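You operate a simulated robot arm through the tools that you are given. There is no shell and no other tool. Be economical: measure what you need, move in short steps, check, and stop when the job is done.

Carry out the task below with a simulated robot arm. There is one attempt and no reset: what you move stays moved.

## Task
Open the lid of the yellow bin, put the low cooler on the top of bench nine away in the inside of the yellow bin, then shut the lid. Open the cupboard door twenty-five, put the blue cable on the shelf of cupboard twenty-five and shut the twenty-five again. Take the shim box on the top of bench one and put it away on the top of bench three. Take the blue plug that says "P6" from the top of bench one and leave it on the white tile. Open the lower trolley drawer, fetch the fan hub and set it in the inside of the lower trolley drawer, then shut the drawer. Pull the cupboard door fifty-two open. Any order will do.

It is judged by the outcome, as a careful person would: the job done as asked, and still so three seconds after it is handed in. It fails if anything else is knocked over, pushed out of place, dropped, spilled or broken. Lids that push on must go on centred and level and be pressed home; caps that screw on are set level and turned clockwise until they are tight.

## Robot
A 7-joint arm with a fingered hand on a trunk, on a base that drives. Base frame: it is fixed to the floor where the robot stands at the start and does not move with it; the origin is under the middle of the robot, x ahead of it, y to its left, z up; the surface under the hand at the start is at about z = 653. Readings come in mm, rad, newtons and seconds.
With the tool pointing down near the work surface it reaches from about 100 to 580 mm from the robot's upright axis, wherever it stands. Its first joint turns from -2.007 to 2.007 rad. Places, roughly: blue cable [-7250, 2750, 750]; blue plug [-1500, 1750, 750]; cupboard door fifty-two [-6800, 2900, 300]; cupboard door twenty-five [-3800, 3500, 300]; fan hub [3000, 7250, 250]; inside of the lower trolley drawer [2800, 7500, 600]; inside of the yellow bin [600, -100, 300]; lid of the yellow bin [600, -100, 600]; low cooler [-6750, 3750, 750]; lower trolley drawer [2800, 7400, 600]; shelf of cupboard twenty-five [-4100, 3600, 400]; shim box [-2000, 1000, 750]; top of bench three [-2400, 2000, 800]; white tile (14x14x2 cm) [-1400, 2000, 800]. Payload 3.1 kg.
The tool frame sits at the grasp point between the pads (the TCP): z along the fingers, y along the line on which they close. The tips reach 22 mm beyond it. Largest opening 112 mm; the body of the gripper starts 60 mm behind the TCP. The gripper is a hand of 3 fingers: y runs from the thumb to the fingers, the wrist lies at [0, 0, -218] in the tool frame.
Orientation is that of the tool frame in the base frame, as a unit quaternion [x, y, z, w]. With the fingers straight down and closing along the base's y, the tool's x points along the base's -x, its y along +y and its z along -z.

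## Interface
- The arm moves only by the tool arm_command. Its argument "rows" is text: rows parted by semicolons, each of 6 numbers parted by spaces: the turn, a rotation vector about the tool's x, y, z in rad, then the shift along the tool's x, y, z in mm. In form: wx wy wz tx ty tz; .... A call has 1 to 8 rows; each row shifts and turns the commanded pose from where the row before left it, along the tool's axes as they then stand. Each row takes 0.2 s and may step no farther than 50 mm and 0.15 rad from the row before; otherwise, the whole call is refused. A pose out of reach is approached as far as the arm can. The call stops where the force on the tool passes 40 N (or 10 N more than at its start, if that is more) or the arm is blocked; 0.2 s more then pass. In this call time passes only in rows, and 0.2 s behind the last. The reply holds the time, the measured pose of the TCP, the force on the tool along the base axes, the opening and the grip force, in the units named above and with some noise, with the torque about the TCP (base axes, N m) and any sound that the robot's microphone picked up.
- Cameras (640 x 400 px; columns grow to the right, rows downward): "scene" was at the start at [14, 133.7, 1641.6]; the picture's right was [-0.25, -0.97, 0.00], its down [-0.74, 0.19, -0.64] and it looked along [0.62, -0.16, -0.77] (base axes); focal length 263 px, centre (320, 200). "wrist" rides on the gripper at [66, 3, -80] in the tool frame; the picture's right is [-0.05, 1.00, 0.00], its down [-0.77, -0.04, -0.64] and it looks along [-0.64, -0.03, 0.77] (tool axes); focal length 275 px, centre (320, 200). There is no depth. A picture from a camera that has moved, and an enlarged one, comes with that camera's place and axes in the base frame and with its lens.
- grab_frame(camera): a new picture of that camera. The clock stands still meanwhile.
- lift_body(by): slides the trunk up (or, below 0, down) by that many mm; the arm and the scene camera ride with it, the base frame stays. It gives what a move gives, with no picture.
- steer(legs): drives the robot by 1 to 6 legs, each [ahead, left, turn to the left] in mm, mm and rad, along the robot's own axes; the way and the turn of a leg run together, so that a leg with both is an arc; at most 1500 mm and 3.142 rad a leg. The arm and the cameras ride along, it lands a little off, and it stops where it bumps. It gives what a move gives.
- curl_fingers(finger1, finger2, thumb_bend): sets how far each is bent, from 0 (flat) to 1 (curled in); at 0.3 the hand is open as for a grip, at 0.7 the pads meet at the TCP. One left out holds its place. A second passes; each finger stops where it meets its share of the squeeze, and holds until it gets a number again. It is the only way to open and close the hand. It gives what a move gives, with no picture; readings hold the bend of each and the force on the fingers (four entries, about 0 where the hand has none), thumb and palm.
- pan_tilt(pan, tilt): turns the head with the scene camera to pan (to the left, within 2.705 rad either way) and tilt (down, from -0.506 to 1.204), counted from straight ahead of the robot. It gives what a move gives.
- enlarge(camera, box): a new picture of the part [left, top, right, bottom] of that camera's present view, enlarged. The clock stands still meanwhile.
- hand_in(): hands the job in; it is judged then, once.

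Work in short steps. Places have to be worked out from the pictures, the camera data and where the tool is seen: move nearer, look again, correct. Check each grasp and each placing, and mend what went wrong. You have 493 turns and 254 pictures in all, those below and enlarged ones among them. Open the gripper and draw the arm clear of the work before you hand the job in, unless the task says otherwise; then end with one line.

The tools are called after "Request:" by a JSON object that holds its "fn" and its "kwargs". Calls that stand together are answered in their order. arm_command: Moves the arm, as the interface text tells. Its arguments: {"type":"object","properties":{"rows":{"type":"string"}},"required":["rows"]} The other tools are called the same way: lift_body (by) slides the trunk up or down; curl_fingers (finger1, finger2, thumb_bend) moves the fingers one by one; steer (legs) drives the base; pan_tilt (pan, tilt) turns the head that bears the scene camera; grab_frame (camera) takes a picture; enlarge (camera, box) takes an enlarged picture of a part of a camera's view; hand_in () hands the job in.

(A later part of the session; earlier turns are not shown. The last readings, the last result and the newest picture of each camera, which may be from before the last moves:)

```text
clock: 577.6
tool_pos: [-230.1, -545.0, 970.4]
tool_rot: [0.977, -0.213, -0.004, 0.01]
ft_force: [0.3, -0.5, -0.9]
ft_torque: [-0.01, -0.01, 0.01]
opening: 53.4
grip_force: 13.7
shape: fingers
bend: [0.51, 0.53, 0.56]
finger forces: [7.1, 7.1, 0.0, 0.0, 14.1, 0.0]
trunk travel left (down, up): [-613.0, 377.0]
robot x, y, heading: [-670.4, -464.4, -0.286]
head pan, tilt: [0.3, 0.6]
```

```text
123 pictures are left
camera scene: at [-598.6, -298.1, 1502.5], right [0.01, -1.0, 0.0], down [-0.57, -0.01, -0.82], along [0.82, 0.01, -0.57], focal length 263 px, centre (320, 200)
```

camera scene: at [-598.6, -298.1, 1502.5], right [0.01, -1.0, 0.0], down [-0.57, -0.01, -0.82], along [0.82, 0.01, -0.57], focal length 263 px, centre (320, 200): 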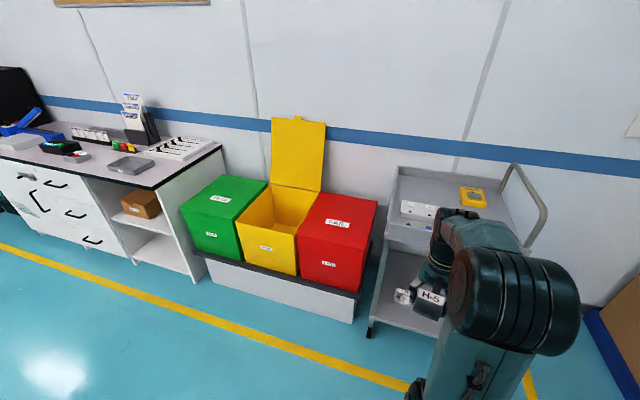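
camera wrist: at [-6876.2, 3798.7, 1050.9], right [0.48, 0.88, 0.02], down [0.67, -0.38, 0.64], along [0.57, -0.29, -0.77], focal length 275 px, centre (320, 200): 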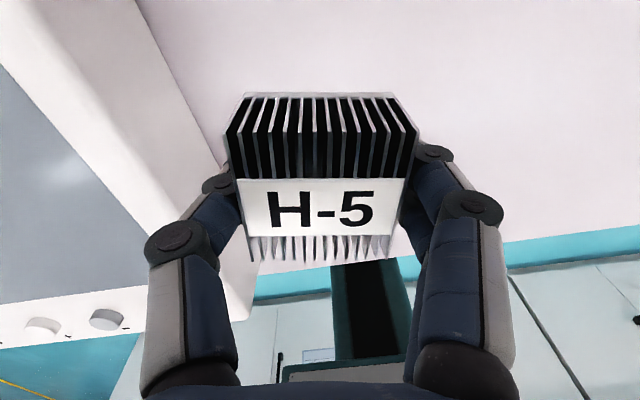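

I move left to the yellow bin and approach, lifting the hand over the rim.

Request:
{"fn": "steer", "kwargs": {"legs": [[0, 0, -0.02], [0, 700, 0], [440, 0, 0]]}}

Request:
{"fn": "pan_tilt", "kwargs": {"pan": 0.1, "tilt": 1.0}}

Request:
{"fn": "grab_frame", "kwargs": {"camera": "scene"}}

Request:
{"fn": "grab_frame", "kwargs": {"camera": "wrist"}}

```text
clock: 584.0
tool_pos: [402.7, -29.7, 969.1]
tool_rot: [0.975, -0.223, -0.003, 0.01]
ft_force: [-0.9, -0.4, -0.1]
ft_torque: [0.01, 0.03, 0.03]
opening: 53.5
grip_force: 14.4
shape: fingers
bend: [0.51, 0.53, 0.56]
finger forces: [7.1, 7.0, 0.1, 0.0, 14.1, 0.0]
trunk travel left (down, up): [-613.0, 377.0]
robot x, y, heading: [-42.4, 62.3, -0.317]
head pan, tilt: [0.3, 0.6]
```

```text
clock: 584.9
tool_pos: [402.2, -29.1, 969.1]
tool_rot: [0.975, -0.223, -0.004, 0.01]
ft_force: [-0.4, 1.1, -1.2]
ft_torque: [0.0, 0.02, -0.01]
opening: 53.3
grip_force: 13.9
shape: fingers
bend: [0.51, 0.53, 0.56]
finger forces: [7.1, 7.0, 0.1, 0.0, 14.1, 0.0]
trunk travel left (down, up): [-613.0, 377.0]
robot x, y, heading: [-45.0, 63.8, -0.307]
head pan, tilt: [0.099, 1.0]
```

```text
122 pictures are left
camera scene: at [16.5, 211.1, 1470.6], right [-0.21, -0.98, 0.0], down [-0.82, 0.18, -0.54], along [0.53, -0.11, -0.84], focal length 263 px, centre (320, 200)
```

scene: 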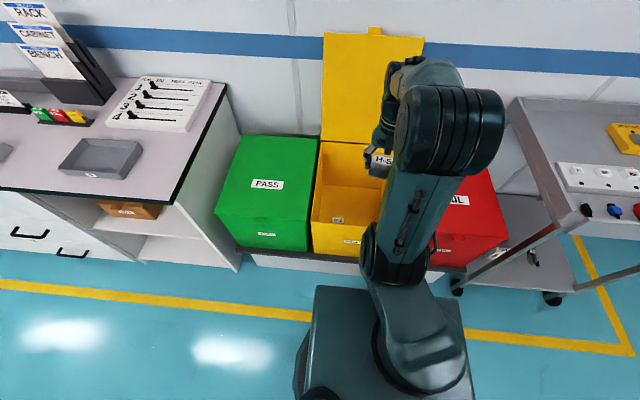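

```text
121 pictures are left
camera wrist: at [460.8, -59.1, 1051.3], right [-0.48, -0.88, 0.02], down [-0.67, 0.38, 0.64], along [-0.57, 0.29, -0.77], focal length 275 px, centre (320, 200)
```

wrist: 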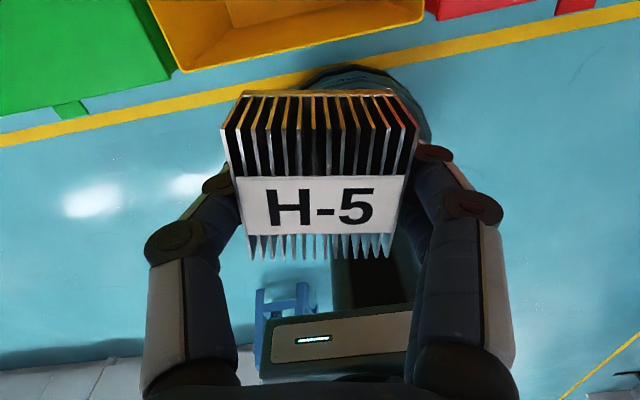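

There's already a small object in the bin. I enlarge to see where it lies.

Request:
{"fn": "enlarge", "kwargs": {"camera": "scene", "box": [300, 130, 400, 260]}}

```text
3.08 times, centred on (350, 195) of scene
camera zoom: at [16.5, 211.1, 1470.6], right [-0.21, -0.98, 0.0], down [-0.82, 0.18, -0.54], along [0.53, -0.11, -0.84], focal length 810 px, centre (228, 215)
```

zoom: 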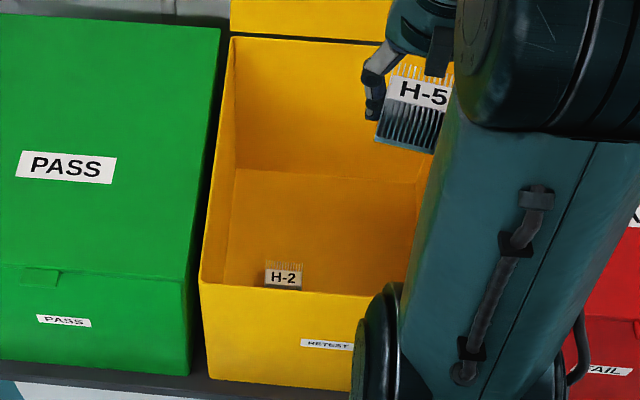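

The other heatsink (H-2) sits at the bin's left; floor at about z≈360. I place H-5 in the right half: shift right 52, forward 40, and extend the arm over the bin.

Request:
{"fn": "steer", "kwargs": {"legs": [[40, -52, 0]]}}

Request:
{"fn": "arm_command", "kwargs": {"rows": "0 0 0 42 -6 0;0 0 0 42 -6 0;0 0 0 42 -6 0"}}

Request:
{"fn": "grab_frame", "kwargs": {"camera": "wrist"}}

Request:
{"fn": "grab_frame", "kwargs": {"camera": "scene"}}

```text
clock: 585.9
tool_pos: [424.1, -92.4, 969.7]
tool_rot: [0.975, -0.224, -0.003, 0.01]
ft_force: [0.9, -0.7, -2.2]
ft_torque: [0.02, 0.0, -0.02]
opening: 53.2
grip_force: 13.8
shape: fingers
bend: [0.51, 0.53, 0.56]
finger forces: [7.2, 7.0, 0.0, 0.0, 14.1, 0.1]
trunk travel left (down, up): [-613.0, 377.0]
robot x, y, heading: [-19.4, -1.0, -0.311]
head pan, tilt: [0.099, 1.0]
```

```text
clock: 586.7
tool_pos: [545.5, -132.0, 970.3]
tool_rot: [0.975, -0.223, -0.005, 0.009]
ft_force: [0.5, -0.3, -1.7]
ft_torque: [0.06, 0.02, -0.04]
opening: 53.0
grip_force: 14.2
shape: fingers
bend: [0.51, 0.53, 0.56]
finger forces: [7.2, 7.1, 0.0, 0.1, 14.2, 0.1]
trunk travel left (down, up): [-613.0, 377.0]
robot x, y, heading: [-21.4, 3.0, -0.314]
head pan, tilt: [0.099, 1.0]
```

```text
119 pictures are left
camera wrist: at [605.2, -161.3, 1051.1], right [-0.48, -0.88, 0.02], down [-0.67, 0.38, 0.64], along [-0.57, 0.29, -0.77], focal length 275 px, centre (320, 200)
```

wrist: 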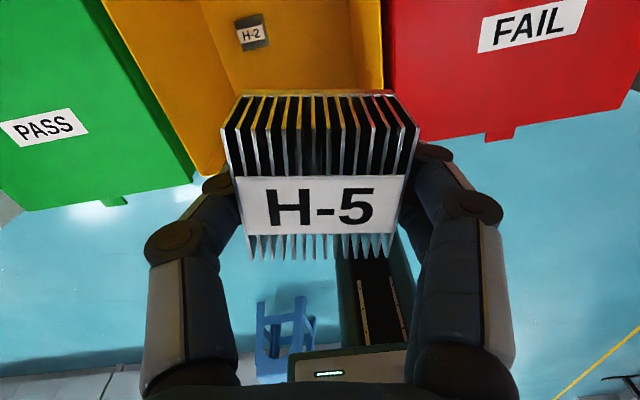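

```text
118 pictures are left
camera scene: at [41.1, 148.6, 1470.5], right [-0.21, -0.98, 0.0], down [-0.82, 0.18, -0.54], along [0.53, -0.11, -0.84], focal length 263 px, centre (320, 200)
```

scene: 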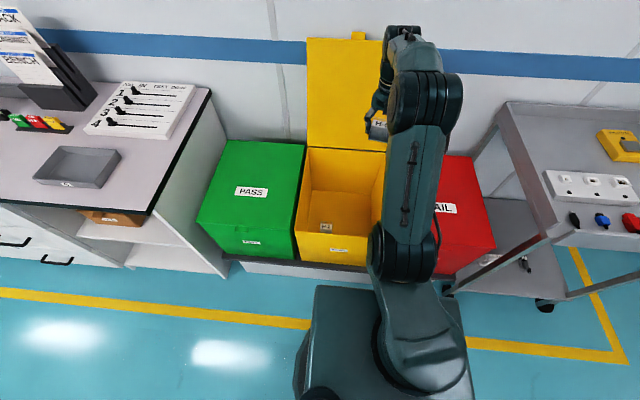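

H-5 hangs over the bin's right half, H-2 is 130 mm away. I lower with the arm (keeping the elbow high to clear the rim), then look.

Request:
{"fn": "arm_command", "kwargs": {"rows": "0 0 0 0 -8 40;0 0 0 0 0 45;0 0 0 0 0 45;0 0 0 0 0 45;0 0 0 0 0 45"}}

Request:
{"fn": "grab_frame", "kwargs": {"camera": "scene"}}

```text
clock: 587.9
tool_pos: [545.6, -127.3, 748.6]
tool_rot: [0.975, -0.223, -0.004, 0.01]
ft_force: [-0.4, 0.1, -0.2]
ft_torque: [0.0, 0.04, -0.01]
opening: 53.0
grip_force: 14.0
shape: fingers
bend: [0.51, 0.53, 0.56]
finger forces: [7.1, 7.0, 0.1, 0.1, 14.0, 0.0]
trunk travel left (down, up): [-613.0, 377.0]
robot x, y, heading: [-18.6, 1.8, -0.309]
head pan, tilt: [0.099, 1.0]
```

```text
117 pictures are left
camera scene: at [40.1, 149.2, 1470.5], right [-0.21, -0.98, 0.0], down [-0.82, 0.18, -0.54], along [0.53, -0.11, -0.84], focal length 263 px, centre (320, 200)
```

scene: 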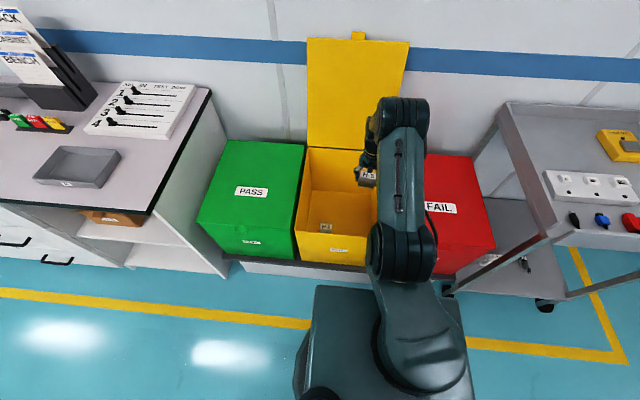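

Posture is good. I continue down into the bin in steps, watching the force.

Request:
{"fn": "arm_command", "kwargs": {"rows": "0 0 0 0 0 45;0 0 0 0 0 45;0 0 0 0 0 45"}}

Request:
{"fn": "grab_frame", "kwargs": {"camera": "scene"}}

Request:
{"fn": "grab_frame", "kwargs": {"camera": "wrist"}}

```text
clock: 588.7
tool_pos: [544.0, -132.1, 613.0]
tool_rot: [0.975, -0.224, -0.004, 0.01]
ft_force: [-0.2, 0.4, -1.3]
ft_torque: [-0.01, 0.0, 0.01]
opening: 52.7
grip_force: 14.6
shape: fingers
bend: [0.51, 0.53, 0.56]
finger forces: [7.0, 7.0, 0.1, 0.0, 14.1, 0.0]
trunk travel left (down, up): [-613.0, 377.0]
robot x, y, heading: [-21.3, 1.5, -0.31]
head pan, tilt: [0.099, 1.0]
```

```text
116 pictures are left
camera scene: at [40.0, 149.1, 1470.6], right [-0.21, -0.98, 0.0], down [-0.82, 0.18, -0.54], along [0.53, -0.11, -0.84], focal length 263 px, centre (320, 200)
```

scene: 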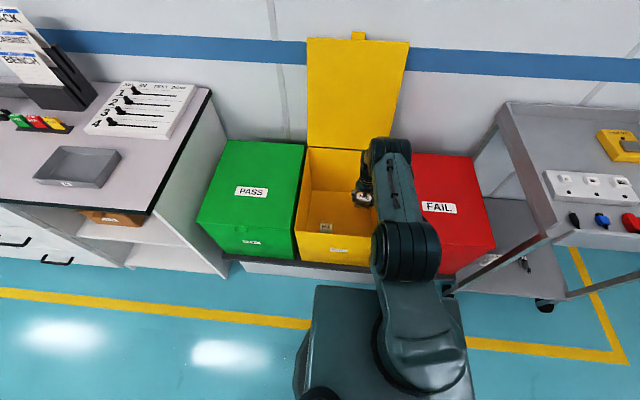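

```text
115 pictures are left
camera wrist: at [604.3, -161.9, 694.2], right [-0.48, -0.88, 0.02], down [-0.67, 0.38, 0.64], along [-0.57, 0.29, -0.77], focal length 275 px, centre (320, 200)
```

wrist: 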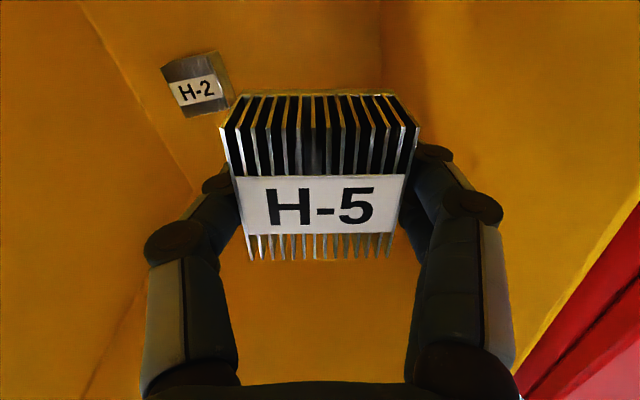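

All clear. I go 135 lower.

Request:
{"fn": "arm_command", "kwargs": {"rows": "0 0 0 0 -4 45;0 0 0 0 0 45;0 0 0 0 0 45"}}

Request:
{"fn": "grab_frame", "kwargs": {"camera": "scene"}}

Request:
{"fn": "grab_frame", "kwargs": {"camera": "wrist"}}

```text
clock: 589.5
tool_pos: [529.3, -126.5, 526.4]
tool_rot: [0.975, -0.224, -0.004, 0.011]
ft_force: [0.5, 0.1, -2.1]
ft_torque: [-0.03, 0.0, 0.01]
opening: 52.8
grip_force: 14.3
shape: fingers
bend: [0.51, 0.53, 0.56]
finger forces: [7.1, 7.0, 0.1, 0.1, 14.1, 0.1]
out of reach, approached as far as the arm can: row 2, 3
trunk travel left (down, up): [-613.0, 377.0]
robot x, y, heading: [-26.8, 3.0, -0.308]
head pan, tilt: [0.099, 1.0]
```

```text
114 pictures are left
camera scene: at [39.5, 149.4, 1470.5], right [-0.21, -0.98, 0.0], down [-0.82, 0.18, -0.54], along [0.53, -0.11, -0.84], focal length 263 px, centre (320, 200)
```

scene: 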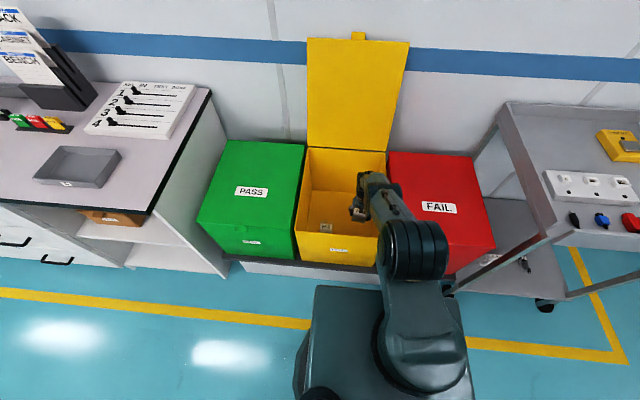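

```text
113 pictures are left
camera wrist: at [589.4, -155.3, 607.4], right [-0.48, -0.88, 0.02], down [-0.67, 0.38, 0.64], along [-0.57, 0.29, -0.77], focal length 275 px, centre (320, 200)
```

wrist: 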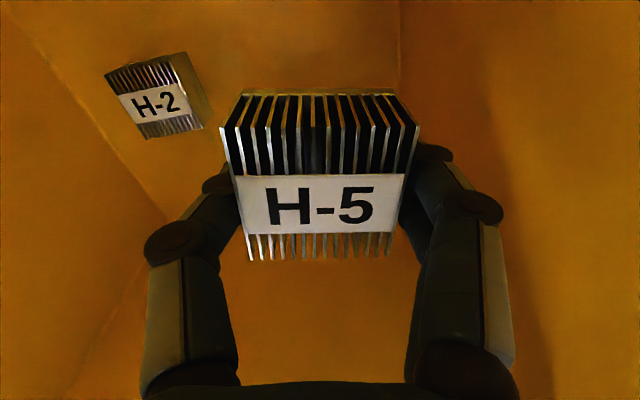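

The arm is fully stretched at z=526. I drive 50 closer so the arm can go in more steeply, and pull the hand back 40 while lowering.

Request:
{"fn": "steer", "kwargs": {"legs": [[50, 0, 0]]}}

Request:
{"fn": "arm_command", "kwargs": {"rows": "0 0 0 -20 3 15;0 0 0 -15 2 25;0 0 0 0 0 30;0 0 0 0 0 30"}}

Request:
{"fn": "grab_frame", "kwargs": {"camera": "scene"}}

Request:
{"fn": "grab_frame", "kwargs": {"camera": "wrist"}}

```text
clock: 590.4
tool_pos: [578.2, -141.3, 525.0]
tool_rot: [0.975, -0.224, -0.005, 0.01]
ft_force: [-0.1, -0.5, -1.9]
ft_torque: [-0.04, 0.03, 0.02]
opening: 52.8
grip_force: 14.2
shape: fingers
bend: [0.51, 0.53, 0.56]
finger forces: [7.1, 7.0, 0.0, 0.1, 14.0, 0.0]
trunk travel left (down, up): [-613.0, 377.0]
robot x, y, heading: [25.9, -14.0, -0.313]
head pan, tilt: [0.099, 1.0]
```

```text
clock: 591.4
tool_pos: [531.4, -128.7, 475.0]
tool_rot: [0.975, -0.223, -0.003, 0.009]
ft_force: [-0.4, 0.3, -0.6]
ft_torque: [-0.02, -0.01, -0.02]
opening: 53.0
grip_force: 13.9
shape: fingers
bend: [0.51, 0.53, 0.56]
finger forces: [7.1, 7.0, 0.0, 0.1, 14.2, 0.0]
out of reach, approached as far as the arm can: row 3, 4
trunk travel left (down, up): [-613.0, 377.0]
robot x, y, heading: [30.6, -13.9, -0.313]
head pan, tilt: [0.099, 1.0]
```

```text
112 pictures are left
camera scene: at [85.8, 134.4, 1470.5], right [-0.21, -0.98, 0.0], down [-0.82, 0.18, -0.54], along [0.53, -0.11, -0.84], focal length 263 px, centre (320, 200)
```

scene: 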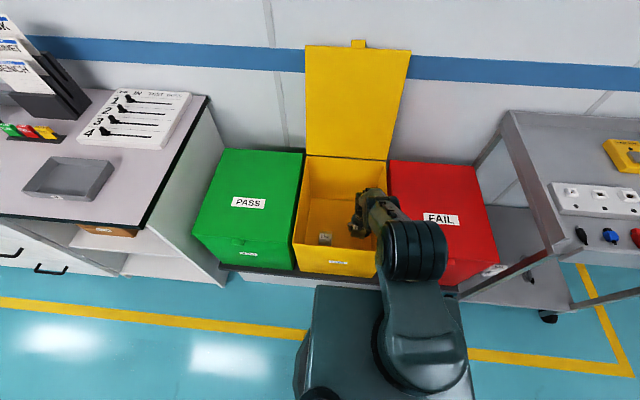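

```text
111 pictures are left
camera wrist: at [590.1, -157.9, 556.3], right [-0.48, -0.88, 0.02], down [-0.67, 0.38, 0.64], along [-0.57, 0.29, -0.77], focal length 275 px, centre (320, 200)
```

wrist: 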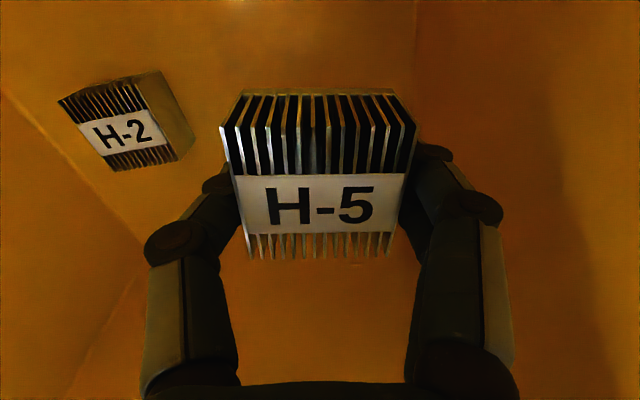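

I pull back 40 toward the robot to get deeper, then use the trunk for the rest.

Request:
{"fn": "arm_command", "kwargs": {"rows": "0 0 0 -22 3 15;0 0 0 -22 3 20;0 0 0 0 0 20"}}

Request:
{"fn": "grab_frame", "kwargs": {"camera": "scene"}}

```text
clock: 592.2
tool_pos: [483.0, -115.2, 435.2]
tool_rot: [0.975, -0.223, -0.004, 0.01]
ft_force: [-1.1, -0.5, -1.2]
ft_torque: [-0.02, 0.0, 0.01]
opening: 53.4
grip_force: 14.1
shape: fingers
bend: [0.51, 0.53, 0.56]
finger forces: [7.0, 7.0, 0.0, 0.1, 14.2, 0.0]
out of reach, approached as far as the arm can: row 3
trunk travel left (down, up): [-613.0, 377.0]
robot x, y, heading: [26.6, -15.4, -0.311]
head pan, tilt: [0.099, 1.0]
```

```text
110 pictures are left
camera scene: at [86.0, 134.5, 1470.5], right [-0.21, -0.98, 0.0], down [-0.82, 0.18, -0.54], along [0.53, -0.11, -0.84], focal length 263 px, centre (320, 200)
```

scene: 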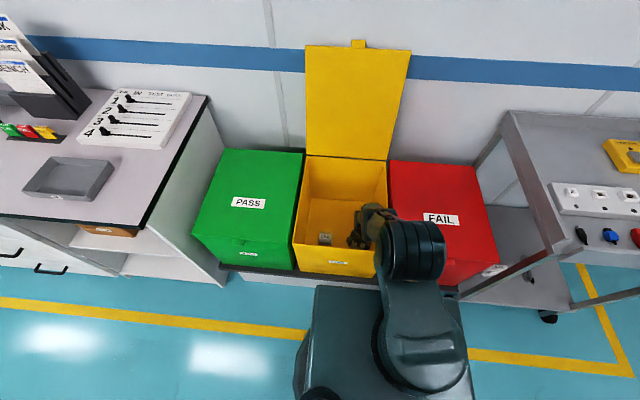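

The shoulder stays well above the rim. I lower with the trunk till contact.

Request:
{"fn": "lift_body", "kwargs": {"by": -30}}

Request:
{"fn": "lift_body", "kwargs": {"by": -10}}

Request:
{"fn": "grab_frame", "kwargs": {"camera": "wrist"}}

```text
clock: 593.0
tool_pos: [482.6, -115.3, 405.7]
tool_rot: [0.975, -0.223, -0.005, 0.009]
ft_force: [0.5, -0.3, -1.1]
ft_torque: [-0.01, 0.02, 0.01]
opening: 52.9
grip_force: 14.0
shape: fingers
bend: [0.51, 0.53, 0.56]
finger forces: [7.1, 7.1, 0.0, 0.0, 14.2, 0.1]
trunk travel left (down, up): [-583.0, 407.0]
robot x, y, heading: [28.7, -15.6, -0.31]
head pan, tilt: [0.099, 1.0]
```

```text
clock: 593.5
tool_pos: [482.2, -114.9, 395.2]
tool_rot: [0.975, -0.223, -0.004, 0.01]
ft_force: [0.8, -1.1, -1.5]
ft_torque: [0.03, -0.02, -0.01]
opening: 53.2
grip_force: 14.1
shape: fingers
bend: [0.51, 0.53, 0.56]
finger forces: [7.1, 7.1, 0.0, 0.0, 14.0, 0.0]
trunk travel left (down, up): [-573.0, 417.0]
robot x, y, heading: [32.7, -15.9, -0.311]
head pan, tilt: [0.099, 1.0]
```

```text
109 pictures are left
camera wrist: at [542.3, -144.4, 476.6], right [-0.48, -0.88, 0.02], down [-0.67, 0.38, 0.64], along [-0.57, 0.29, -0.77], focal length 275 px, centre (320, 200)
```

wrist: 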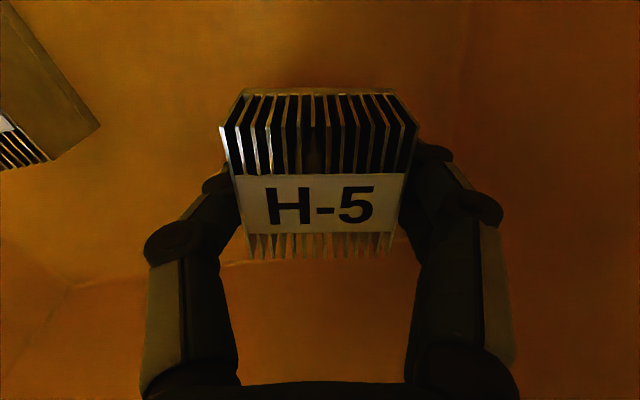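

Close to the floor now; small steps.

Request:
{"fn": "lift_body", "kwargs": {"by": -5}}

Request:
{"fn": "lift_body", "kwargs": {"by": -5}}

Request:
{"fn": "lift_body", "kwargs": {"by": -5}}

```text
clock: 594.1
tool_pos: [484.3, -115.1, 390.5]
tool_rot: [0.975, -0.223, -0.004, 0.009]
ft_force: [0.0, -0.1, -1.0]
ft_torque: [0.0, -0.01, 0.0]
opening: 53.1
grip_force: 13.3
shape: fingers
bend: [0.51, 0.53, 0.56]
finger forces: [7.1, 7.0, 0.1, 0.1, 14.1, 0.0]
trunk travel left (down, up): [-568.0, 422.0]
robot x, y, heading: [28.4, -15.2, -0.309]
head pan, tilt: [0.099, 1.0]
```

```text
clock: 594.6
tool_pos: [483.5, -114.4, 385.2]
tool_rot: [0.975, -0.223, -0.004, 0.01]
ft_force: [-0.2, 0.3, -2.1]
ft_torque: [0.0, 0.02, -0.01]
opening: 53.3
grip_force: 14.9
shape: fingers
bend: [0.51, 0.53, 0.56]
finger forces: [7.2, 7.0, 0.0, 0.0, 14.1, 0.0]
trunk travel left (down, up): [-563.0, 427.0]
robot x, y, heading: [28.3, -13.8, -0.307]
head pan, tilt: [0.099, 1.0]
```

```text
clock: 595.2
tool_pos: [483.1, -115.0, 379.9]
tool_rot: [0.975, -0.223, -0.004, 0.01]
ft_force: [0.8, 0.0, -1.6]
ft_torque: [0.01, 0.02, -0.02]
opening: 53.2
grip_force: 14.0
shape: fingers
bend: [0.51, 0.53, 0.56]
finger forces: [7.1, 7.1, 0.1, 0.0, 14.1, 0.1]
trunk travel left (down, up): [-558.0, 432.0]
robot x, y, heading: [31.2, -16.5, -0.309]
head pan, tilt: [0.099, 1.0]
```

Request:
{"fn": "lift_body", "kwargs": {"by": -5}}

Request:
{"fn": "lift_body", "kwargs": {"by": -5}}

Request:
{"fn": "lift_body", "kwargs": {"by": -4}}

```text
clock: 595.7
tool_pos: [482.8, -114.1, 374.6]
tool_rot: [0.975, -0.222, -0.004, 0.01]
ft_force: [-0.2, -0.1, -1.8]
ft_torque: [0.0, 0.01, -0.03]
opening: 53.3
grip_force: 13.7
shape: fingers
bend: [0.51, 0.53, 0.56]
finger forces: [7.1, 7.0, 0.1, 0.1, 14.1, 0.0]
trunk travel left (down, up): [-553.0, 437.0]
robot x, y, heading: [29.8, -16.1, -0.309]
head pan, tilt: [0.099, 1.0]
```

```text
clock: 596.2
tool_pos: [483.1, -114.7, 371.5]
tool_rot: [0.975, -0.224, -0.004, 0.01]
ft_force: [-0.8, 0.2, -1.3]
ft_torque: [0.03, -0.02, -0.01]
opening: 53.0
grip_force: 14.2
shape: fingers
bend: [0.51, 0.53, 0.56]
finger forces: [7.2, 7.0, 0.0, 0.1, 14.2, 0.0]
trunk travel left (down, up): [-548.0, 442.0]
robot x, y, heading: [32.0, -13.3, -0.308]
head pan, tilt: [0.099, 1.0]
```

```text
clock: 596.8
tool_pos: [483.0, -115.1, 366.3]
tool_rot: [0.975, -0.224, -0.004, 0.01]
ft_force: [1.3, -0.5, -1.1]
ft_torque: [-0.02, 0.01, -0.01]
opening: 53.2
grip_force: 13.9
shape: fingers
bend: [0.51, 0.53, 0.56]
finger forces: [7.1, 7.0, 0.1, 0.1, 14.2, 0.0]
trunk travel left (down, up): [-544.0, 446.0]
robot x, y, heading: [28.9, -16.3, -0.312]
head pan, tilt: [0.099, 1.0]
```

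Request:
{"fn": "lift_body", "kwargs": {"by": -6}}

Request:
{"fn": "lift_body", "kwargs": {"by": -6}}

Request:
{"fn": "lift_body", "kwargs": {"by": -6}}

Request:
{"fn": "grab_frame", "kwargs": {"camera": "wrist"}}

```text
clock: 597.3
tool_pos: [483.7, -115.6, 361.6]
tool_rot: [0.975, -0.224, -0.002, 0.01]
ft_force: [-1.6, -0.4, 16.6]
ft_torque: [-0.04, 0.06, -0.01]
opening: 52.9
grip_force: 16.4
shape: fingers
bend: [0.52, 0.54, 0.57]
finger forces: [8.2, 8.0, 0.1, 0.0, 17.6, 0.0]
trunk travel left (down, up): [-538.0, 452.0]
robot x, y, heading: [30.1, -16.0, -0.309]
head pan, tilt: [0.099, 1.0]
```

```text
clock: 597.7
tool_pos: [483.7, -114.6, 360.3]
tool_rot: [0.975, -0.224, -0.002, 0.01]
ft_force: [-7.7, -0.3, 27.6]
ft_torque: [0.3, 0.06, 0.12]
opening: 53.1
grip_force: 21.1
shape: fingers
bend: [0.53, 0.54, 0.59]
finger forces: [8.4, 8.3, 0.0, 0.0, 25.9, 0.0]
trunk travel left (down, up): [-536.0, 454.0]
robot x, y, heading: [28.2, -15.2, -0.309]
head pan, tilt: [0.099, 1.0]
stopped: the force on the tool passed its limit at 49 N (the readings are from after the stop); the commanded pose is now the measured one
```

```text
clock: 598.0
tool_pos: [483.5, -115.4, 361.3]
tool_rot: [0.975, -0.222, -0.003, 0.01]
ft_force: [-9.1, -0.6, 27.9]
ft_torque: [0.35, 0.09, 0.11]
opening: 52.9
grip_force: 22.3
shape: fingers
bend: [0.53, 0.54, 0.59]
finger forces: [8.5, 8.3, 0.1, 0.1, 27.1, 0.1]
trunk travel left (down, up): [-536.0, 454.0]
robot x, y, heading: [27.5, -13.6, -0.312]
head pan, tilt: [0.099, 1.0]
stopped: the force on the tool passed its limit at 48 N (the readings are from after the stop); the commanded pose is now the measured one
```

```text
108 pictures are left
camera wrist: at [542.7, -144.5, 442.6], right [-0.48, -0.88, 0.02], down [-0.67, 0.38, 0.64], along [-0.57, 0.29, -0.77], focal length 275 px, centre (320, 200)
```

wrist: 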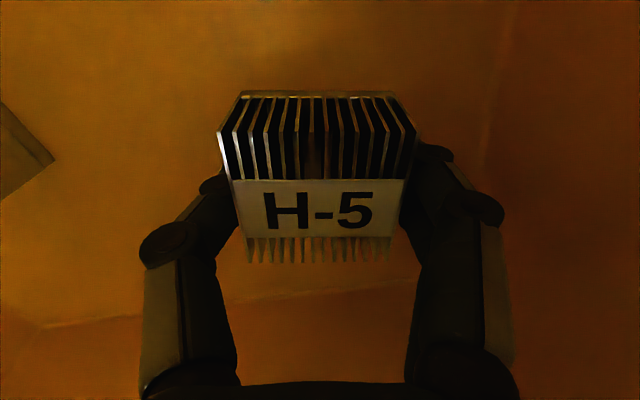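

It's on the floor. I relieve 4 mm, open moderately and rise.

Request:
{"fn": "lift_body", "kwargs": {"by": 3}}

Request:
{"fn": "curl_fingers", "kwargs": {"finger1": 0.43, "finger2": 0.43, "thumb_bend": 0.43}}

Request:
{"fn": "grab_frame", "kwargs": {"camera": "wrist"}}

```text
clock: 598.5
tool_pos: [484.0, -114.8, 361.8]
tool_rot: [0.975, -0.223, -0.003, 0.01]
ft_force: [-2.3, -0.1, 3.6]
ft_torque: [-0.12, 0.11, -0.03]
opening: 53.1
grip_force: 14.2
shape: fingers
bend: [0.53, 0.54, 0.58]
finger forces: [7.6, 7.4, 0.1, 0.1, 13.9, 0.0]
trunk travel left (down, up): [-539.0, 451.0]
robot x, y, heading: [29.1, -19.3, -0.308]
head pan, tilt: [0.099, 1.0]
```

```text
clock: 599.5
tool_pos: [484.5, -114.8, 361.8]
tool_rot: [0.975, -0.223, -0.003, 0.01]
ft_force: [0.5, 0.0, -0.3]
ft_torque: [-0.02, -0.02, 0.0]
opening: 74.6
grip_force: 0.6
shape: fingers
bend: [0.43, 0.43, 0.43]
finger forces: [0.0, 0.0, 0.2, 0.1, 0.0, 0.0]
trunk travel left (down, up): [-539.0, 451.0]
robot x, y, heading: [31.5, -14.3, -0.309]
head pan, tilt: [0.099, 1.0]
```

```text
107 pictures are left
camera wrist: at [543.7, -144.7, 443.5], right [-0.48, -0.88, 0.02], down [-0.67, 0.38, 0.64], along [-0.57, 0.29, -0.77], focal length 275 px, centre (320, 200)
```

wrist: 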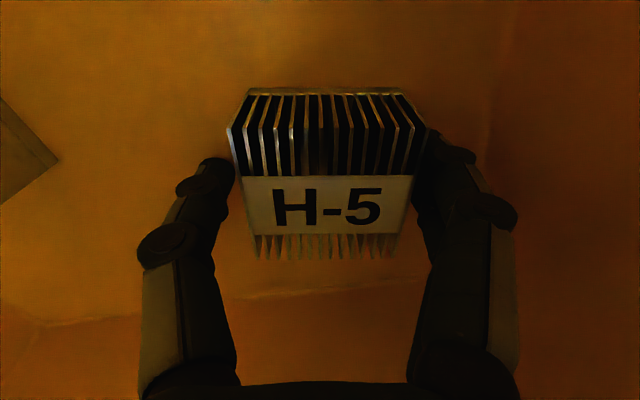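

Released. I raise the trunk straight up 400 to get the hand out of the bin.

Request:
{"fn": "lift_body", "kwargs": {"by": 40}}

Request:
{"fn": "lift_body", "kwargs": {"by": 400}}

Request:
{"fn": "grab_frame", "kwargs": {"camera": "wrist"}}

Request:
{"fn": "grab_frame", "kwargs": {"camera": "scene"}}

```text
clock: 600.3
tool_pos: [483.6, -115.0, 402.4]
tool_rot: [0.975, -0.223, -0.003, 0.01]
ft_force: [0.1, -0.9, -0.2]
ft_torque: [0.01, -0.03, -0.01]
opening: 74.6
grip_force: 0.0
shape: fingers
bend: [0.43, 0.43, 0.43]
finger forces: [0.0, 0.0, 0.0, 0.0, 0.1, 0.0]
trunk travel left (down, up): [-579.0, 411.0]
robot x, y, heading: [28.3, -16.9, -0.311]
head pan, tilt: [0.099, 1.0]
```

```text
clock: 604.2
tool_pos: [485.2, -114.9, 802.4]
tool_rot: [0.975, -0.224, -0.003, 0.01]
ft_force: [-0.1, 0.3, 0.6]
ft_torque: [0.0, 0.03, -0.01]
opening: 74.6
grip_force: 0.1
shape: fingers
bend: [0.43, 0.43, 0.43]
finger forces: [0.0, 0.0, 0.0, 0.1, 0.0, 0.0]
trunk travel left (down, up): [-979.0, 11.0]
robot x, y, heading: [22.5, -17.4, -0.309]
head pan, tilt: [0.099, 1.0]
```

```text
106 pictures are left
camera wrist: at [543.8, -144.7, 883.5], right [-0.48, -0.88, 0.02], down [-0.67, 0.38, 0.64], along [-0.57, 0.29, -0.77], focal length 275 px, centre (320, 200)
```

wrist: 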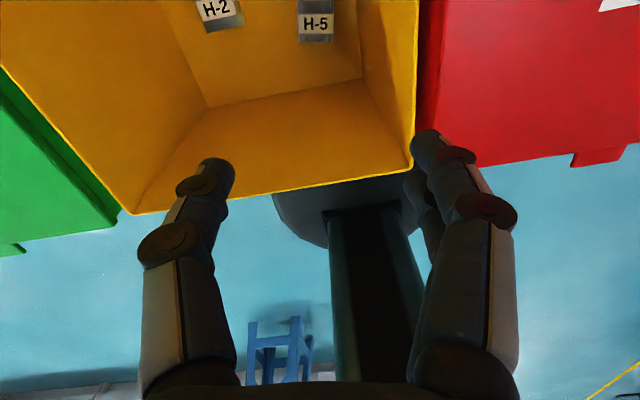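

```text
105 pictures are left
camera scene: at [85.6, 134.5, 1836.3], right [-0.21, -0.98, 0.0], down [-0.82, 0.18, -0.54], along [0.53, -0.11, -0.84], focal length 263 px, centre (320, 200)
```

scene: 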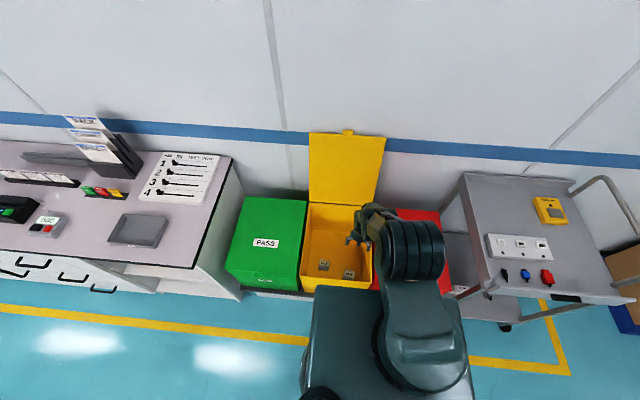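

Both heatsinks stand upright in the bin. To shut the lid, I'll pinch its tab (leaning back at about b≈2700, z≈1030) and swing it down under control. First I back off and reconfigure the arm: forward-pointing hand.

Request:
{"fn": "steer", "kwargs": {"legs": [[-380, 0, 0]]}}

Request:
{"fn": "arm_command", "kwargs": {"rows": "0 0 -0.143 0 0 -45;0 0 0 0 0 -45;0 0 0 0 0 -45;0 0 0 0 0 -45;0 0 0 0 0 -45;0 0 0 0 0 -45;0 0 0 0 0 -45;0 0 0 0 0 -45"}}

Request:
{"fn": "lift_body", "kwargs": {"by": -350}}

Request:
{"fn": "arm_command", "kwargs": {"rows": "0 0.143 0 0 0 0;0 0.143 0 0 0 0;0 0.143 0 0 0 0;0 0.143 0 0 0 0;0 0.143 0 0 0 0;0 0.143 0 0 0 0;0 0.143 0 0 0 0;0 0.143 0 0 0 0"}}

Request:
{"fn": "arm_command", "kwargs": {"rows": "0 0.143 0 0 0 0;0 0.143 0 0 0 0;0 0.143 0 0 0 0"}}

Request:
{"fn": "grab_frame", "kwargs": {"camera": "scene"}}

```text
clock: 606.6
tool_pos: [125.0, -0.4, 802.6]
tool_rot: [0.975, -0.224, -0.004, 0.01]
ft_force: [0.9, 0.3, 0.0]
ft_torque: [0.0, 0.03, 0.0]
opening: 74.4
grip_force: 0.0
shape: fingers
bend: [0.43, 0.43, 0.43]
finger forces: [0.0, 0.1, 0.1, 0.0, 0.0, 0.0]
trunk travel left (down, up): [-979.0, 11.0]
robot x, y, heading: [-330.1, 101.6, -0.313]
head pan, tilt: [0.099, 1.0]
```

```text
clock: 608.4
tool_pos: [126.5, 4.7, 1166.0]
tool_rot: [0.988, -0.155, -0.004, 0.009]
ft_force: [0.5, -0.3, 0.1]
ft_torque: [0.01, -0.03, 0.01]
opening: 74.8
grip_force: 0.2
shape: fingers
bend: [0.43, 0.43, 0.43]
finger forces: [0.0, 0.0, 0.0, 0.1, 0.0, 0.0]
trunk travel left (down, up): [-979.0, 11.0]
robot x, y, heading: [-333.1, 97.8, -0.314]
head pan, tilt: [0.099, 1.0]
```

```text
clock: 611.8
tool_pos: [125.9, 4.0, 814.5]
tool_rot: [0.988, -0.154, -0.003, 0.009]
ft_force: [0.1, 0.6, -0.1]
ft_torque: [0.01, -0.01, 0.03]
opening: 74.4
grip_force: 0.0
shape: fingers
bend: [0.43, 0.43, 0.43]
finger forces: [0.0, 0.0, 0.1, 0.1, 0.1, 0.0]
trunk travel left (down, up): [-629.0, 361.0]
robot x, y, heading: [-329.1, 102.3, -0.313]
head pan, tilt: [0.099, 1.0]
```

```text
clock: 613.6
tool_pos: [126.8, 3.2, 814.2]
tool_rot: [0.832, -0.124, 0.532, 0.091]
ft_force: [-0.3, 0.2, -0.3]
ft_torque: [-0.02, -0.01, 0.02]
opening: 74.6
grip_force: 0.0
shape: fingers
bend: [0.43, 0.43, 0.43]
finger forces: [0.0, 0.0, 0.0, 0.0, 0.0, 0.0]
trunk travel left (down, up): [-629.0, 361.0]
robot x, y, heading: [-329.1, 102.7, -0.314]
head pan, tilt: [0.099, 1.0]
```

```text
clock: 614.4
tool_pos: [125.3, 4.6, 817.0]
tool_rot: [0.7, -0.101, 0.698, 0.117]
ft_force: [-0.2, -0.7, -0.4]
ft_torque: [0.03, -0.01, -0.01]
opening: 74.5
grip_force: 0.2
shape: fingers
bend: [0.43, 0.43, 0.43]
finger forces: [0.0, 0.0, 0.0, 0.1, 0.1, 0.1]
trunk travel left (down, up): [-629.0, 361.0]
robot x, y, heading: [-328.7, 102.5, -0.313]
head pan, tilt: [0.099, 1.0]
```

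```text
104 pictures are left
camera scene: at [-274.8, 252.0, 1486.2], right [-0.21, -0.98, 0.0], down [-0.82, 0.18, -0.54], along [0.53, -0.12, -0.84], focal length 263 px, centre (320, 200)
```

scene: 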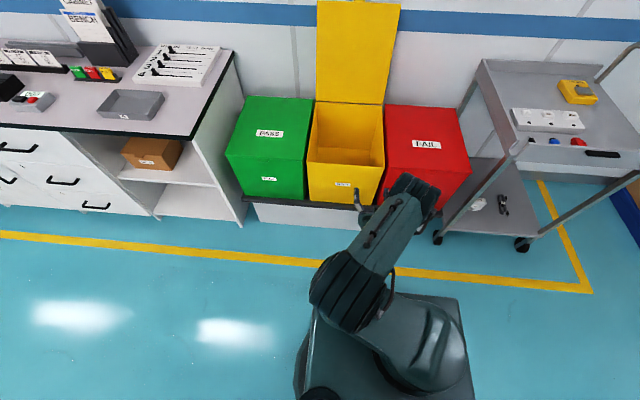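

Now I raise the arm 215 (keeping the trunk), and look at the tab with the wrist camera.

Request:
{"fn": "arm_command", "kwargs": {"rows": "0 0 0 45 0 0;0 0 0 45 0 0;0 0 0 45 0 0;0 0 0 45 0 0;0 0 0 40 0 0"}}

Request:
{"fn": "steer", "kwargs": {"legs": [[320, 0, 0.006]]}}

Request:
{"fn": "grab_frame", "kwargs": {"camera": "wrist"}}

```text
clock: 615.6
tool_pos: [128.5, 10.2, 1035.0]
tool_rot: [0.701, -0.103, 0.697, 0.116]
ft_force: [-0.1, 0.9, 0.5]
ft_torque: [0.01, 0.02, -0.01]
opening: 74.7
grip_force: 0.0
shape: fingers
bend: [0.43, 0.43, 0.43]
finger forces: [0.0, 0.0, 0.0, 0.0, 0.0, 0.1]
trunk travel left (down, up): [-629.0, 361.0]
robot x, y, heading: [-328.4, 102.5, -0.311]
head pan, tilt: [0.099, 1.0]
```

```text
clock: 617.7
tool_pos: [438.1, -87.5, 1033.5]
tool_rot: [0.701, -0.101, 0.696, 0.114]
ft_force: [1.1, 0.3, -0.2]
ft_torque: [-0.01, 0.0, 0.02]
opening: 74.7
grip_force: 0.1
shape: fingers
bend: [0.43, 0.43, 0.43]
finger forces: [0.1, 0.0, 0.0, 0.0, 0.1, 0.0]
trunk travel left (down, up): [-629.0, 361.0]
robot x, y, heading: [-24.7, 3.7, -0.311]
head pan, tilt: [0.099, 1.0]
```

```text
103 pictures are left
camera wrist: at [361.0, -64.2, 1101.2], right [-0.3, -0.95, -0.03], down [-0.6, 0.21, -0.77], along [0.74, -0.21, -0.64], focal length 275 px, centre (320, 200)
```

wrist: 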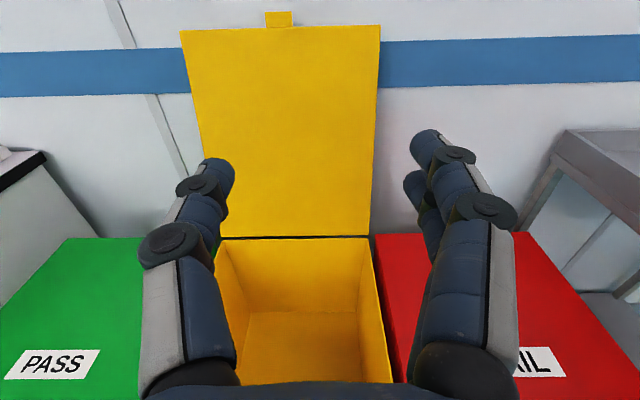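

Lid top edge at (b 2695, z 1025), tab 20 mm above it at a≈90. I move the robot left 180 so the shoulder lines up, forward 65, and shift the hand right and up.

Request:
{"fn": "steer", "kwargs": {"legs": [[0, 180, 0], [65, 0, 0]]}}

Request:
{"fn": "arm_command", "kwargs": {"rows": "0 0 0 8 36 0;0 0 0 0 36 0;0 0 0 0 36 0;0 0 0 0 0 45;0 0 0 0 0 45;0 0 0 0 0 45;0 0 0 0 0 45"}}

Request:
{"fn": "grab_frame", "kwargs": {"camera": "wrist"}}

```text
clock: 619.8
tool_pos: [554.6, 67.1, 1033.5]
tool_rot: [0.702, -0.098, 0.696, 0.113]
ft_force: [0.5, -0.9, -0.7]
ft_torque: [0.01, -0.01, 0.02]
opening: 74.7
grip_force: 0.1
shape: fingers
bend: [0.43, 0.43, 0.43]
finger forces: [0.0, 0.0, 0.1, 0.0, 0.0, 0.1]
trunk travel left (down, up): [-629.0, 361.0]
robot x, y, heading: [93.6, 156.7, -0.305]
head pan, tilt: [0.099, 1.0]
```

```text
clock: 621.4
tool_pos: [696.8, -90.5, 1042.8]
tool_rot: [0.702, -0.099, 0.696, 0.112]
ft_force: [1.0, -0.6, -0.2]
ft_torque: [0.01, -0.01, 0.01]
opening: 74.7
grip_force: 0.0
shape: fingers
bend: [0.43, 0.43, 0.43]
finger forces: [0.1, 0.0, 0.0, 0.0, 0.0, 0.0]
trunk travel left (down, up): [-629.0, 361.0]
robot x, y, heading: [90.9, 153.9, -0.305]
head pan, tilt: [0.099, 1.0]
```

```text
102 pictures are left
camera wrist: at [620.9, -68.1, 1110.6], right [-0.3, -0.95, -0.03], down [-0.6, 0.21, -0.77], along [0.74, -0.21, -0.64], focal length 275 px, centre (320, 200)
```

wrist: 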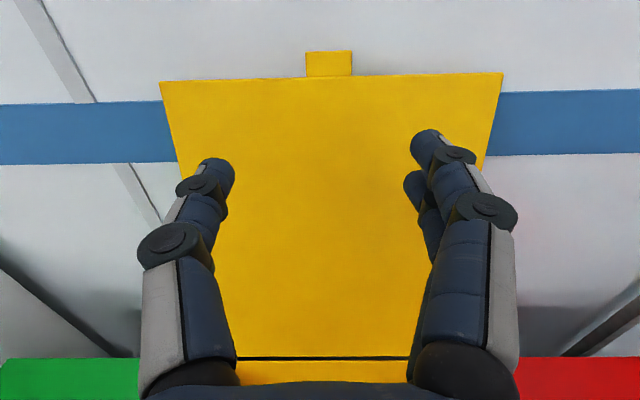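

The tab is 9 mm to the right and ~215 mm ahead. I advance 190 and look again.

Request:
{"fn": "arm_command", "kwargs": {"rows": "0 0 0 4 9 45;0 0 0 0 0 45;0 0 0 0 0 45;0 0 0 0 0 40"}}

Request:
{"fn": "grab_frame", "kwargs": {"camera": "wrist"}}

```text
clock: 622.4
tool_pos: [859.6, -148.1, 1046.2]
tool_rot: [0.702, -0.099, 0.697, 0.112]
ft_force: [-0.1, -0.1, 0.3]
ft_torque: [0.05, 0.0, -0.01]
opening: 74.5
grip_force: 0.1
shape: fingers
bend: [0.43, 0.43, 0.43]
finger forces: [0.0, 0.1, 0.0, 0.0, 0.0, 0.0]
trunk travel left (down, up): [-629.0, 361.0]
robot x, y, heading: [91.8, 155.2, -0.302]
head pan, tilt: [0.099, 1.0]
```

```text
101 pictures are left
camera wrist: at [781.7, -125.7, 1113.3], right [-0.3, -0.96, -0.03], down [-0.6, 0.21, -0.77], along [0.74, -0.21, -0.64], focal length 275 px, centre (320, 200)
```

wrist: 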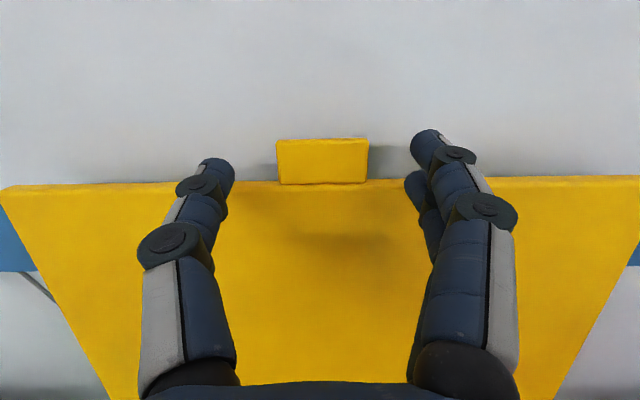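

The tab is centred between the fingers. I rise 6, advance 22 and pinch it.

Request:
{"fn": "arm_command", "kwargs": {"rows": "0 0 0 6 0 0;0 0 0 0 0 12;0 0 0 0 0 10"}}

Request:
{"fn": "curl_fingers", "kwargs": {"finger1": 0.6, "finger2": 0.6, "thumb_bend": 0.6}}

Request:
{"fn": "grab_frame", "kwargs": {"camera": "wrist"}}

```text
clock: 623.2
tool_pos: [880.4, -156.4, 1052.5]
tool_rot: [0.702, -0.099, 0.697, 0.112]
ft_force: [0.0, 0.9, -1.1]
ft_torque: [0.01, 0.01, -0.02]
opening: 74.6
grip_force: 0.0
shape: fingers
bend: [0.43, 0.43, 0.43]
finger forces: [0.1, 0.0, 0.0, 0.1, 0.0, 0.0]
trunk travel left (down, up): [-629.0, 361.0]
robot x, y, heading: [89.4, 155.8, -0.302]
head pan, tilt: [0.099, 1.0]
```

```text
clock: 624.2
tool_pos: [880.2, -155.1, 1054.1]
tool_rot: [0.702, -0.098, 0.697, 0.112]
ft_force: [1.2, 1.6, 0.8]
ft_torque: [0.03, -0.04, 0.02]
opening: 33.6
grip_force: 3.7
shape: fingers
bend: [0.6, 0.56, 0.58]
finger forces: [0.1, 2.2, 0.0, 0.0, 4.4, 0.0]
trunk travel left (down, up): [-629.0, 361.0]
robot x, y, heading: [94.3, 157.5, -0.302]
head pan, tilt: [0.099, 1.0]
```

```text
100 pictures are left
camera wrist: at [802.3, -133.0, 1120.8], right [-0.29, -0.96, -0.03], down [-0.6, 0.21, -0.77], along [0.74, -0.21, -0.64], focal length 275 px, centre (320, 200)
```

wrist: 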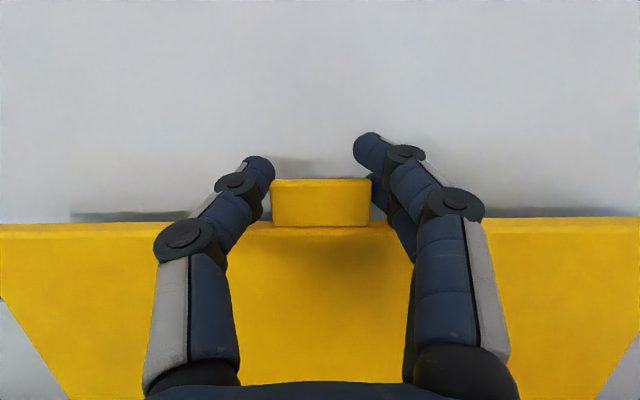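

Thumb and lower finger hold the tab's sides. I squeeze a little more and pull slowly back along the arc.

Request:
{"fn": "curl_fingers", "kwargs": {"finger1": 0.64, "finger2": 0.68, "thumb_bend": 0.68}}

Request:
{"fn": "arm_command", "kwargs": {"rows": "0 0 0 4 0 -15;0 0 0 5 0 -20;0 0 0 4 0 -20"}}

Request:
{"fn": "grab_frame", "kwargs": {"camera": "wrist"}}

```text
clock: 625.2
tool_pos: [880.0, -155.3, 1054.6]
tool_rot: [0.701, -0.098, 0.697, 0.112]
ft_force: [2.5, 4.0, 2.8]
ft_torque: [0.01, -0.05, 0.14]
opening: 26.4
grip_force: 9.8
shape: fingers
bend: [0.64, 0.58, 0.62]
finger forces: [0.0, 6.9, 0.1, 0.0, 12.6, 0.1]
trunk travel left (down, up): [-629.0, 361.0]
robot x, y, heading: [90.8, 154.3, -0.303]
head pan, tilt: [0.099, 1.0]
```

```text
clock: 626.0
tool_pos: [825.8, -137.9, 1066.3]
tool_rot: [0.702, -0.098, 0.696, 0.113]
ft_force: [1.7, 4.7, -1.8]
ft_torque: [0.11, -0.08, 0.17]
opening: 26.5
grip_force: 9.0
shape: fingers
bend: [0.64, 0.58, 0.62]
finger forces: [0.1, 6.8, 0.1, 0.1, 10.7, 0.1]
trunk travel left (down, up): [-629.0, 361.0]
robot x, y, heading: [93.1, 154.8, -0.305]
head pan, tilt: [0.099, 1.0]
```

```text
99 pictures are left
camera wrist: at [748.9, -116.0, 1134.7], right [-0.29, -0.96, -0.03], down [-0.61, 0.21, -0.77], along [0.74, -0.21, -0.64], focal length 275 px, centre (320, 200)
```

wrist: 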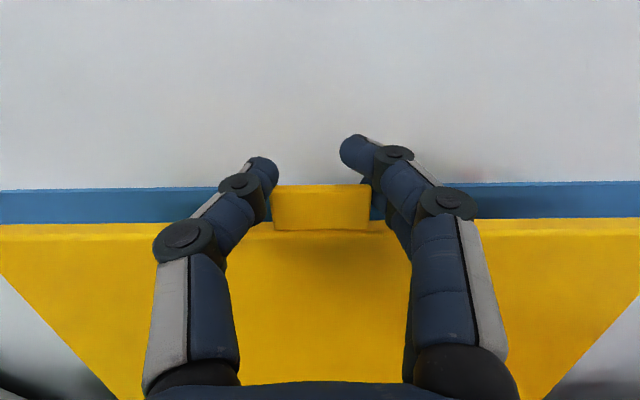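

The lid follows. Around vertical the arc is nearly flat, so I drive the base straight back 130.

Request:
{"fn": "steer", "kwargs": {"legs": [[-65, 0, 0]]}}

Request:
{"fn": "steer", "kwargs": {"legs": [[-65, 0, 0]]}}

Request:
{"fn": "grab_frame", "kwargs": {"camera": "wrist"}}

```text
clock: 627.0
tool_pos: [762.7, -118.7, 1070.2]
tool_rot: [0.701, -0.097, 0.698, 0.113]
ft_force: [1.6, 6.7, 6.4]
ft_torque: [0.04, -0.13, 0.21]
opening: 27.4
grip_force: 10.1
shape: fingers
bend: [0.64, 0.58, 0.62]
finger forces: [0.0, 6.5, 0.1, 0.1, 13.8, 0.0]
trunk travel left (down, up): [-629.0, 361.0]
robot x, y, heading: [27.3, 177.1, -0.305]
head pan, tilt: [0.099, 1.0]
```

```text
clock: 628.0
tool_pos: [701.3, -102.9, 1069.0]
tool_rot: [0.701, -0.098, 0.697, 0.114]
ft_force: [-0.7, 0.5, 1.3]
ft_torque: [-0.02, 0.02, -0.01]
opening: 12.2
grip_force: 0.0
shape: fingers
bend: [0.64, 0.68, 0.68]
finger forces: [0.0, 0.0, 0.0, 0.1, 0.0, 0.0]
trunk travel left (down, up): [-629.0, 361.0]
robot x, y, heading: [-28.5, 192.2, -0.307]
head pan, tilt: [0.099, 1.0]
```

```text
98 pictures are left
camera wrist: at [624.4, -79.3, 1135.9], right [-0.3, -0.95, -0.03], down [-0.6, 0.21, -0.77], along [0.74, -0.21, -0.64], focal length 275 px, centre (320, 200)
```

wrist: 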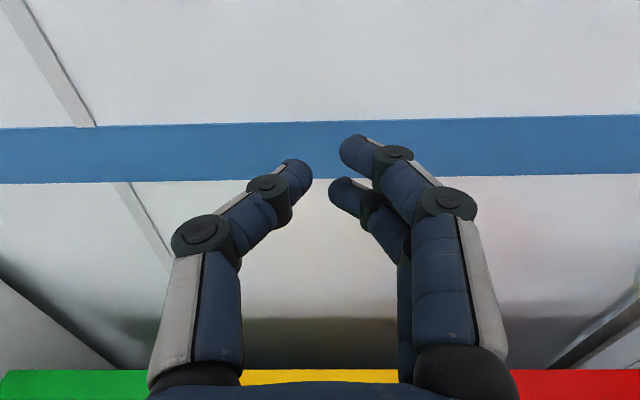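

The tab slipped out; I check where the lid is now.

Request:
{"fn": "grab_frame", "kwargs": {"camera": "scene"}}

```text
97 pictures are left
camera scene: at [23.2, 342.7, 1486.4], right [-0.2, -0.98, 0.0], down [-0.82, 0.17, -0.54], along [0.53, -0.11, -0.84], focal length 263 px, centre (320, 200)
```

scene: 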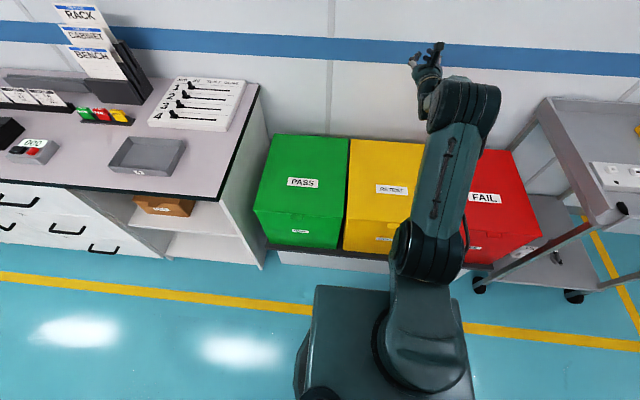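

The lid has closed by itself. I zoom to verify it's flush and the bin is in place.

Request:
{"fn": "enlarge", "kwargs": {"camera": "scene", "box": [250, 120, 430, 270]}}

```text
2.67 times, centred on (340, 195) of scene
camera zoom: at [23.2, 342.7, 1486.4], right [-0.2, -0.98, 0.0], down [-0.82, 0.17, -0.54], along [0.53, -0.11, -0.84], focal length 702 px, centre (267, 213)
```

zoom: 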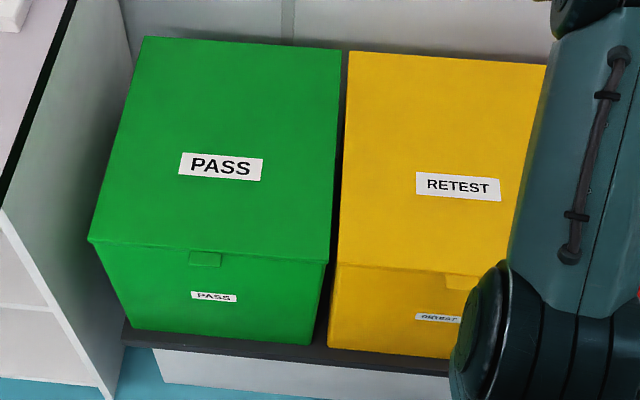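

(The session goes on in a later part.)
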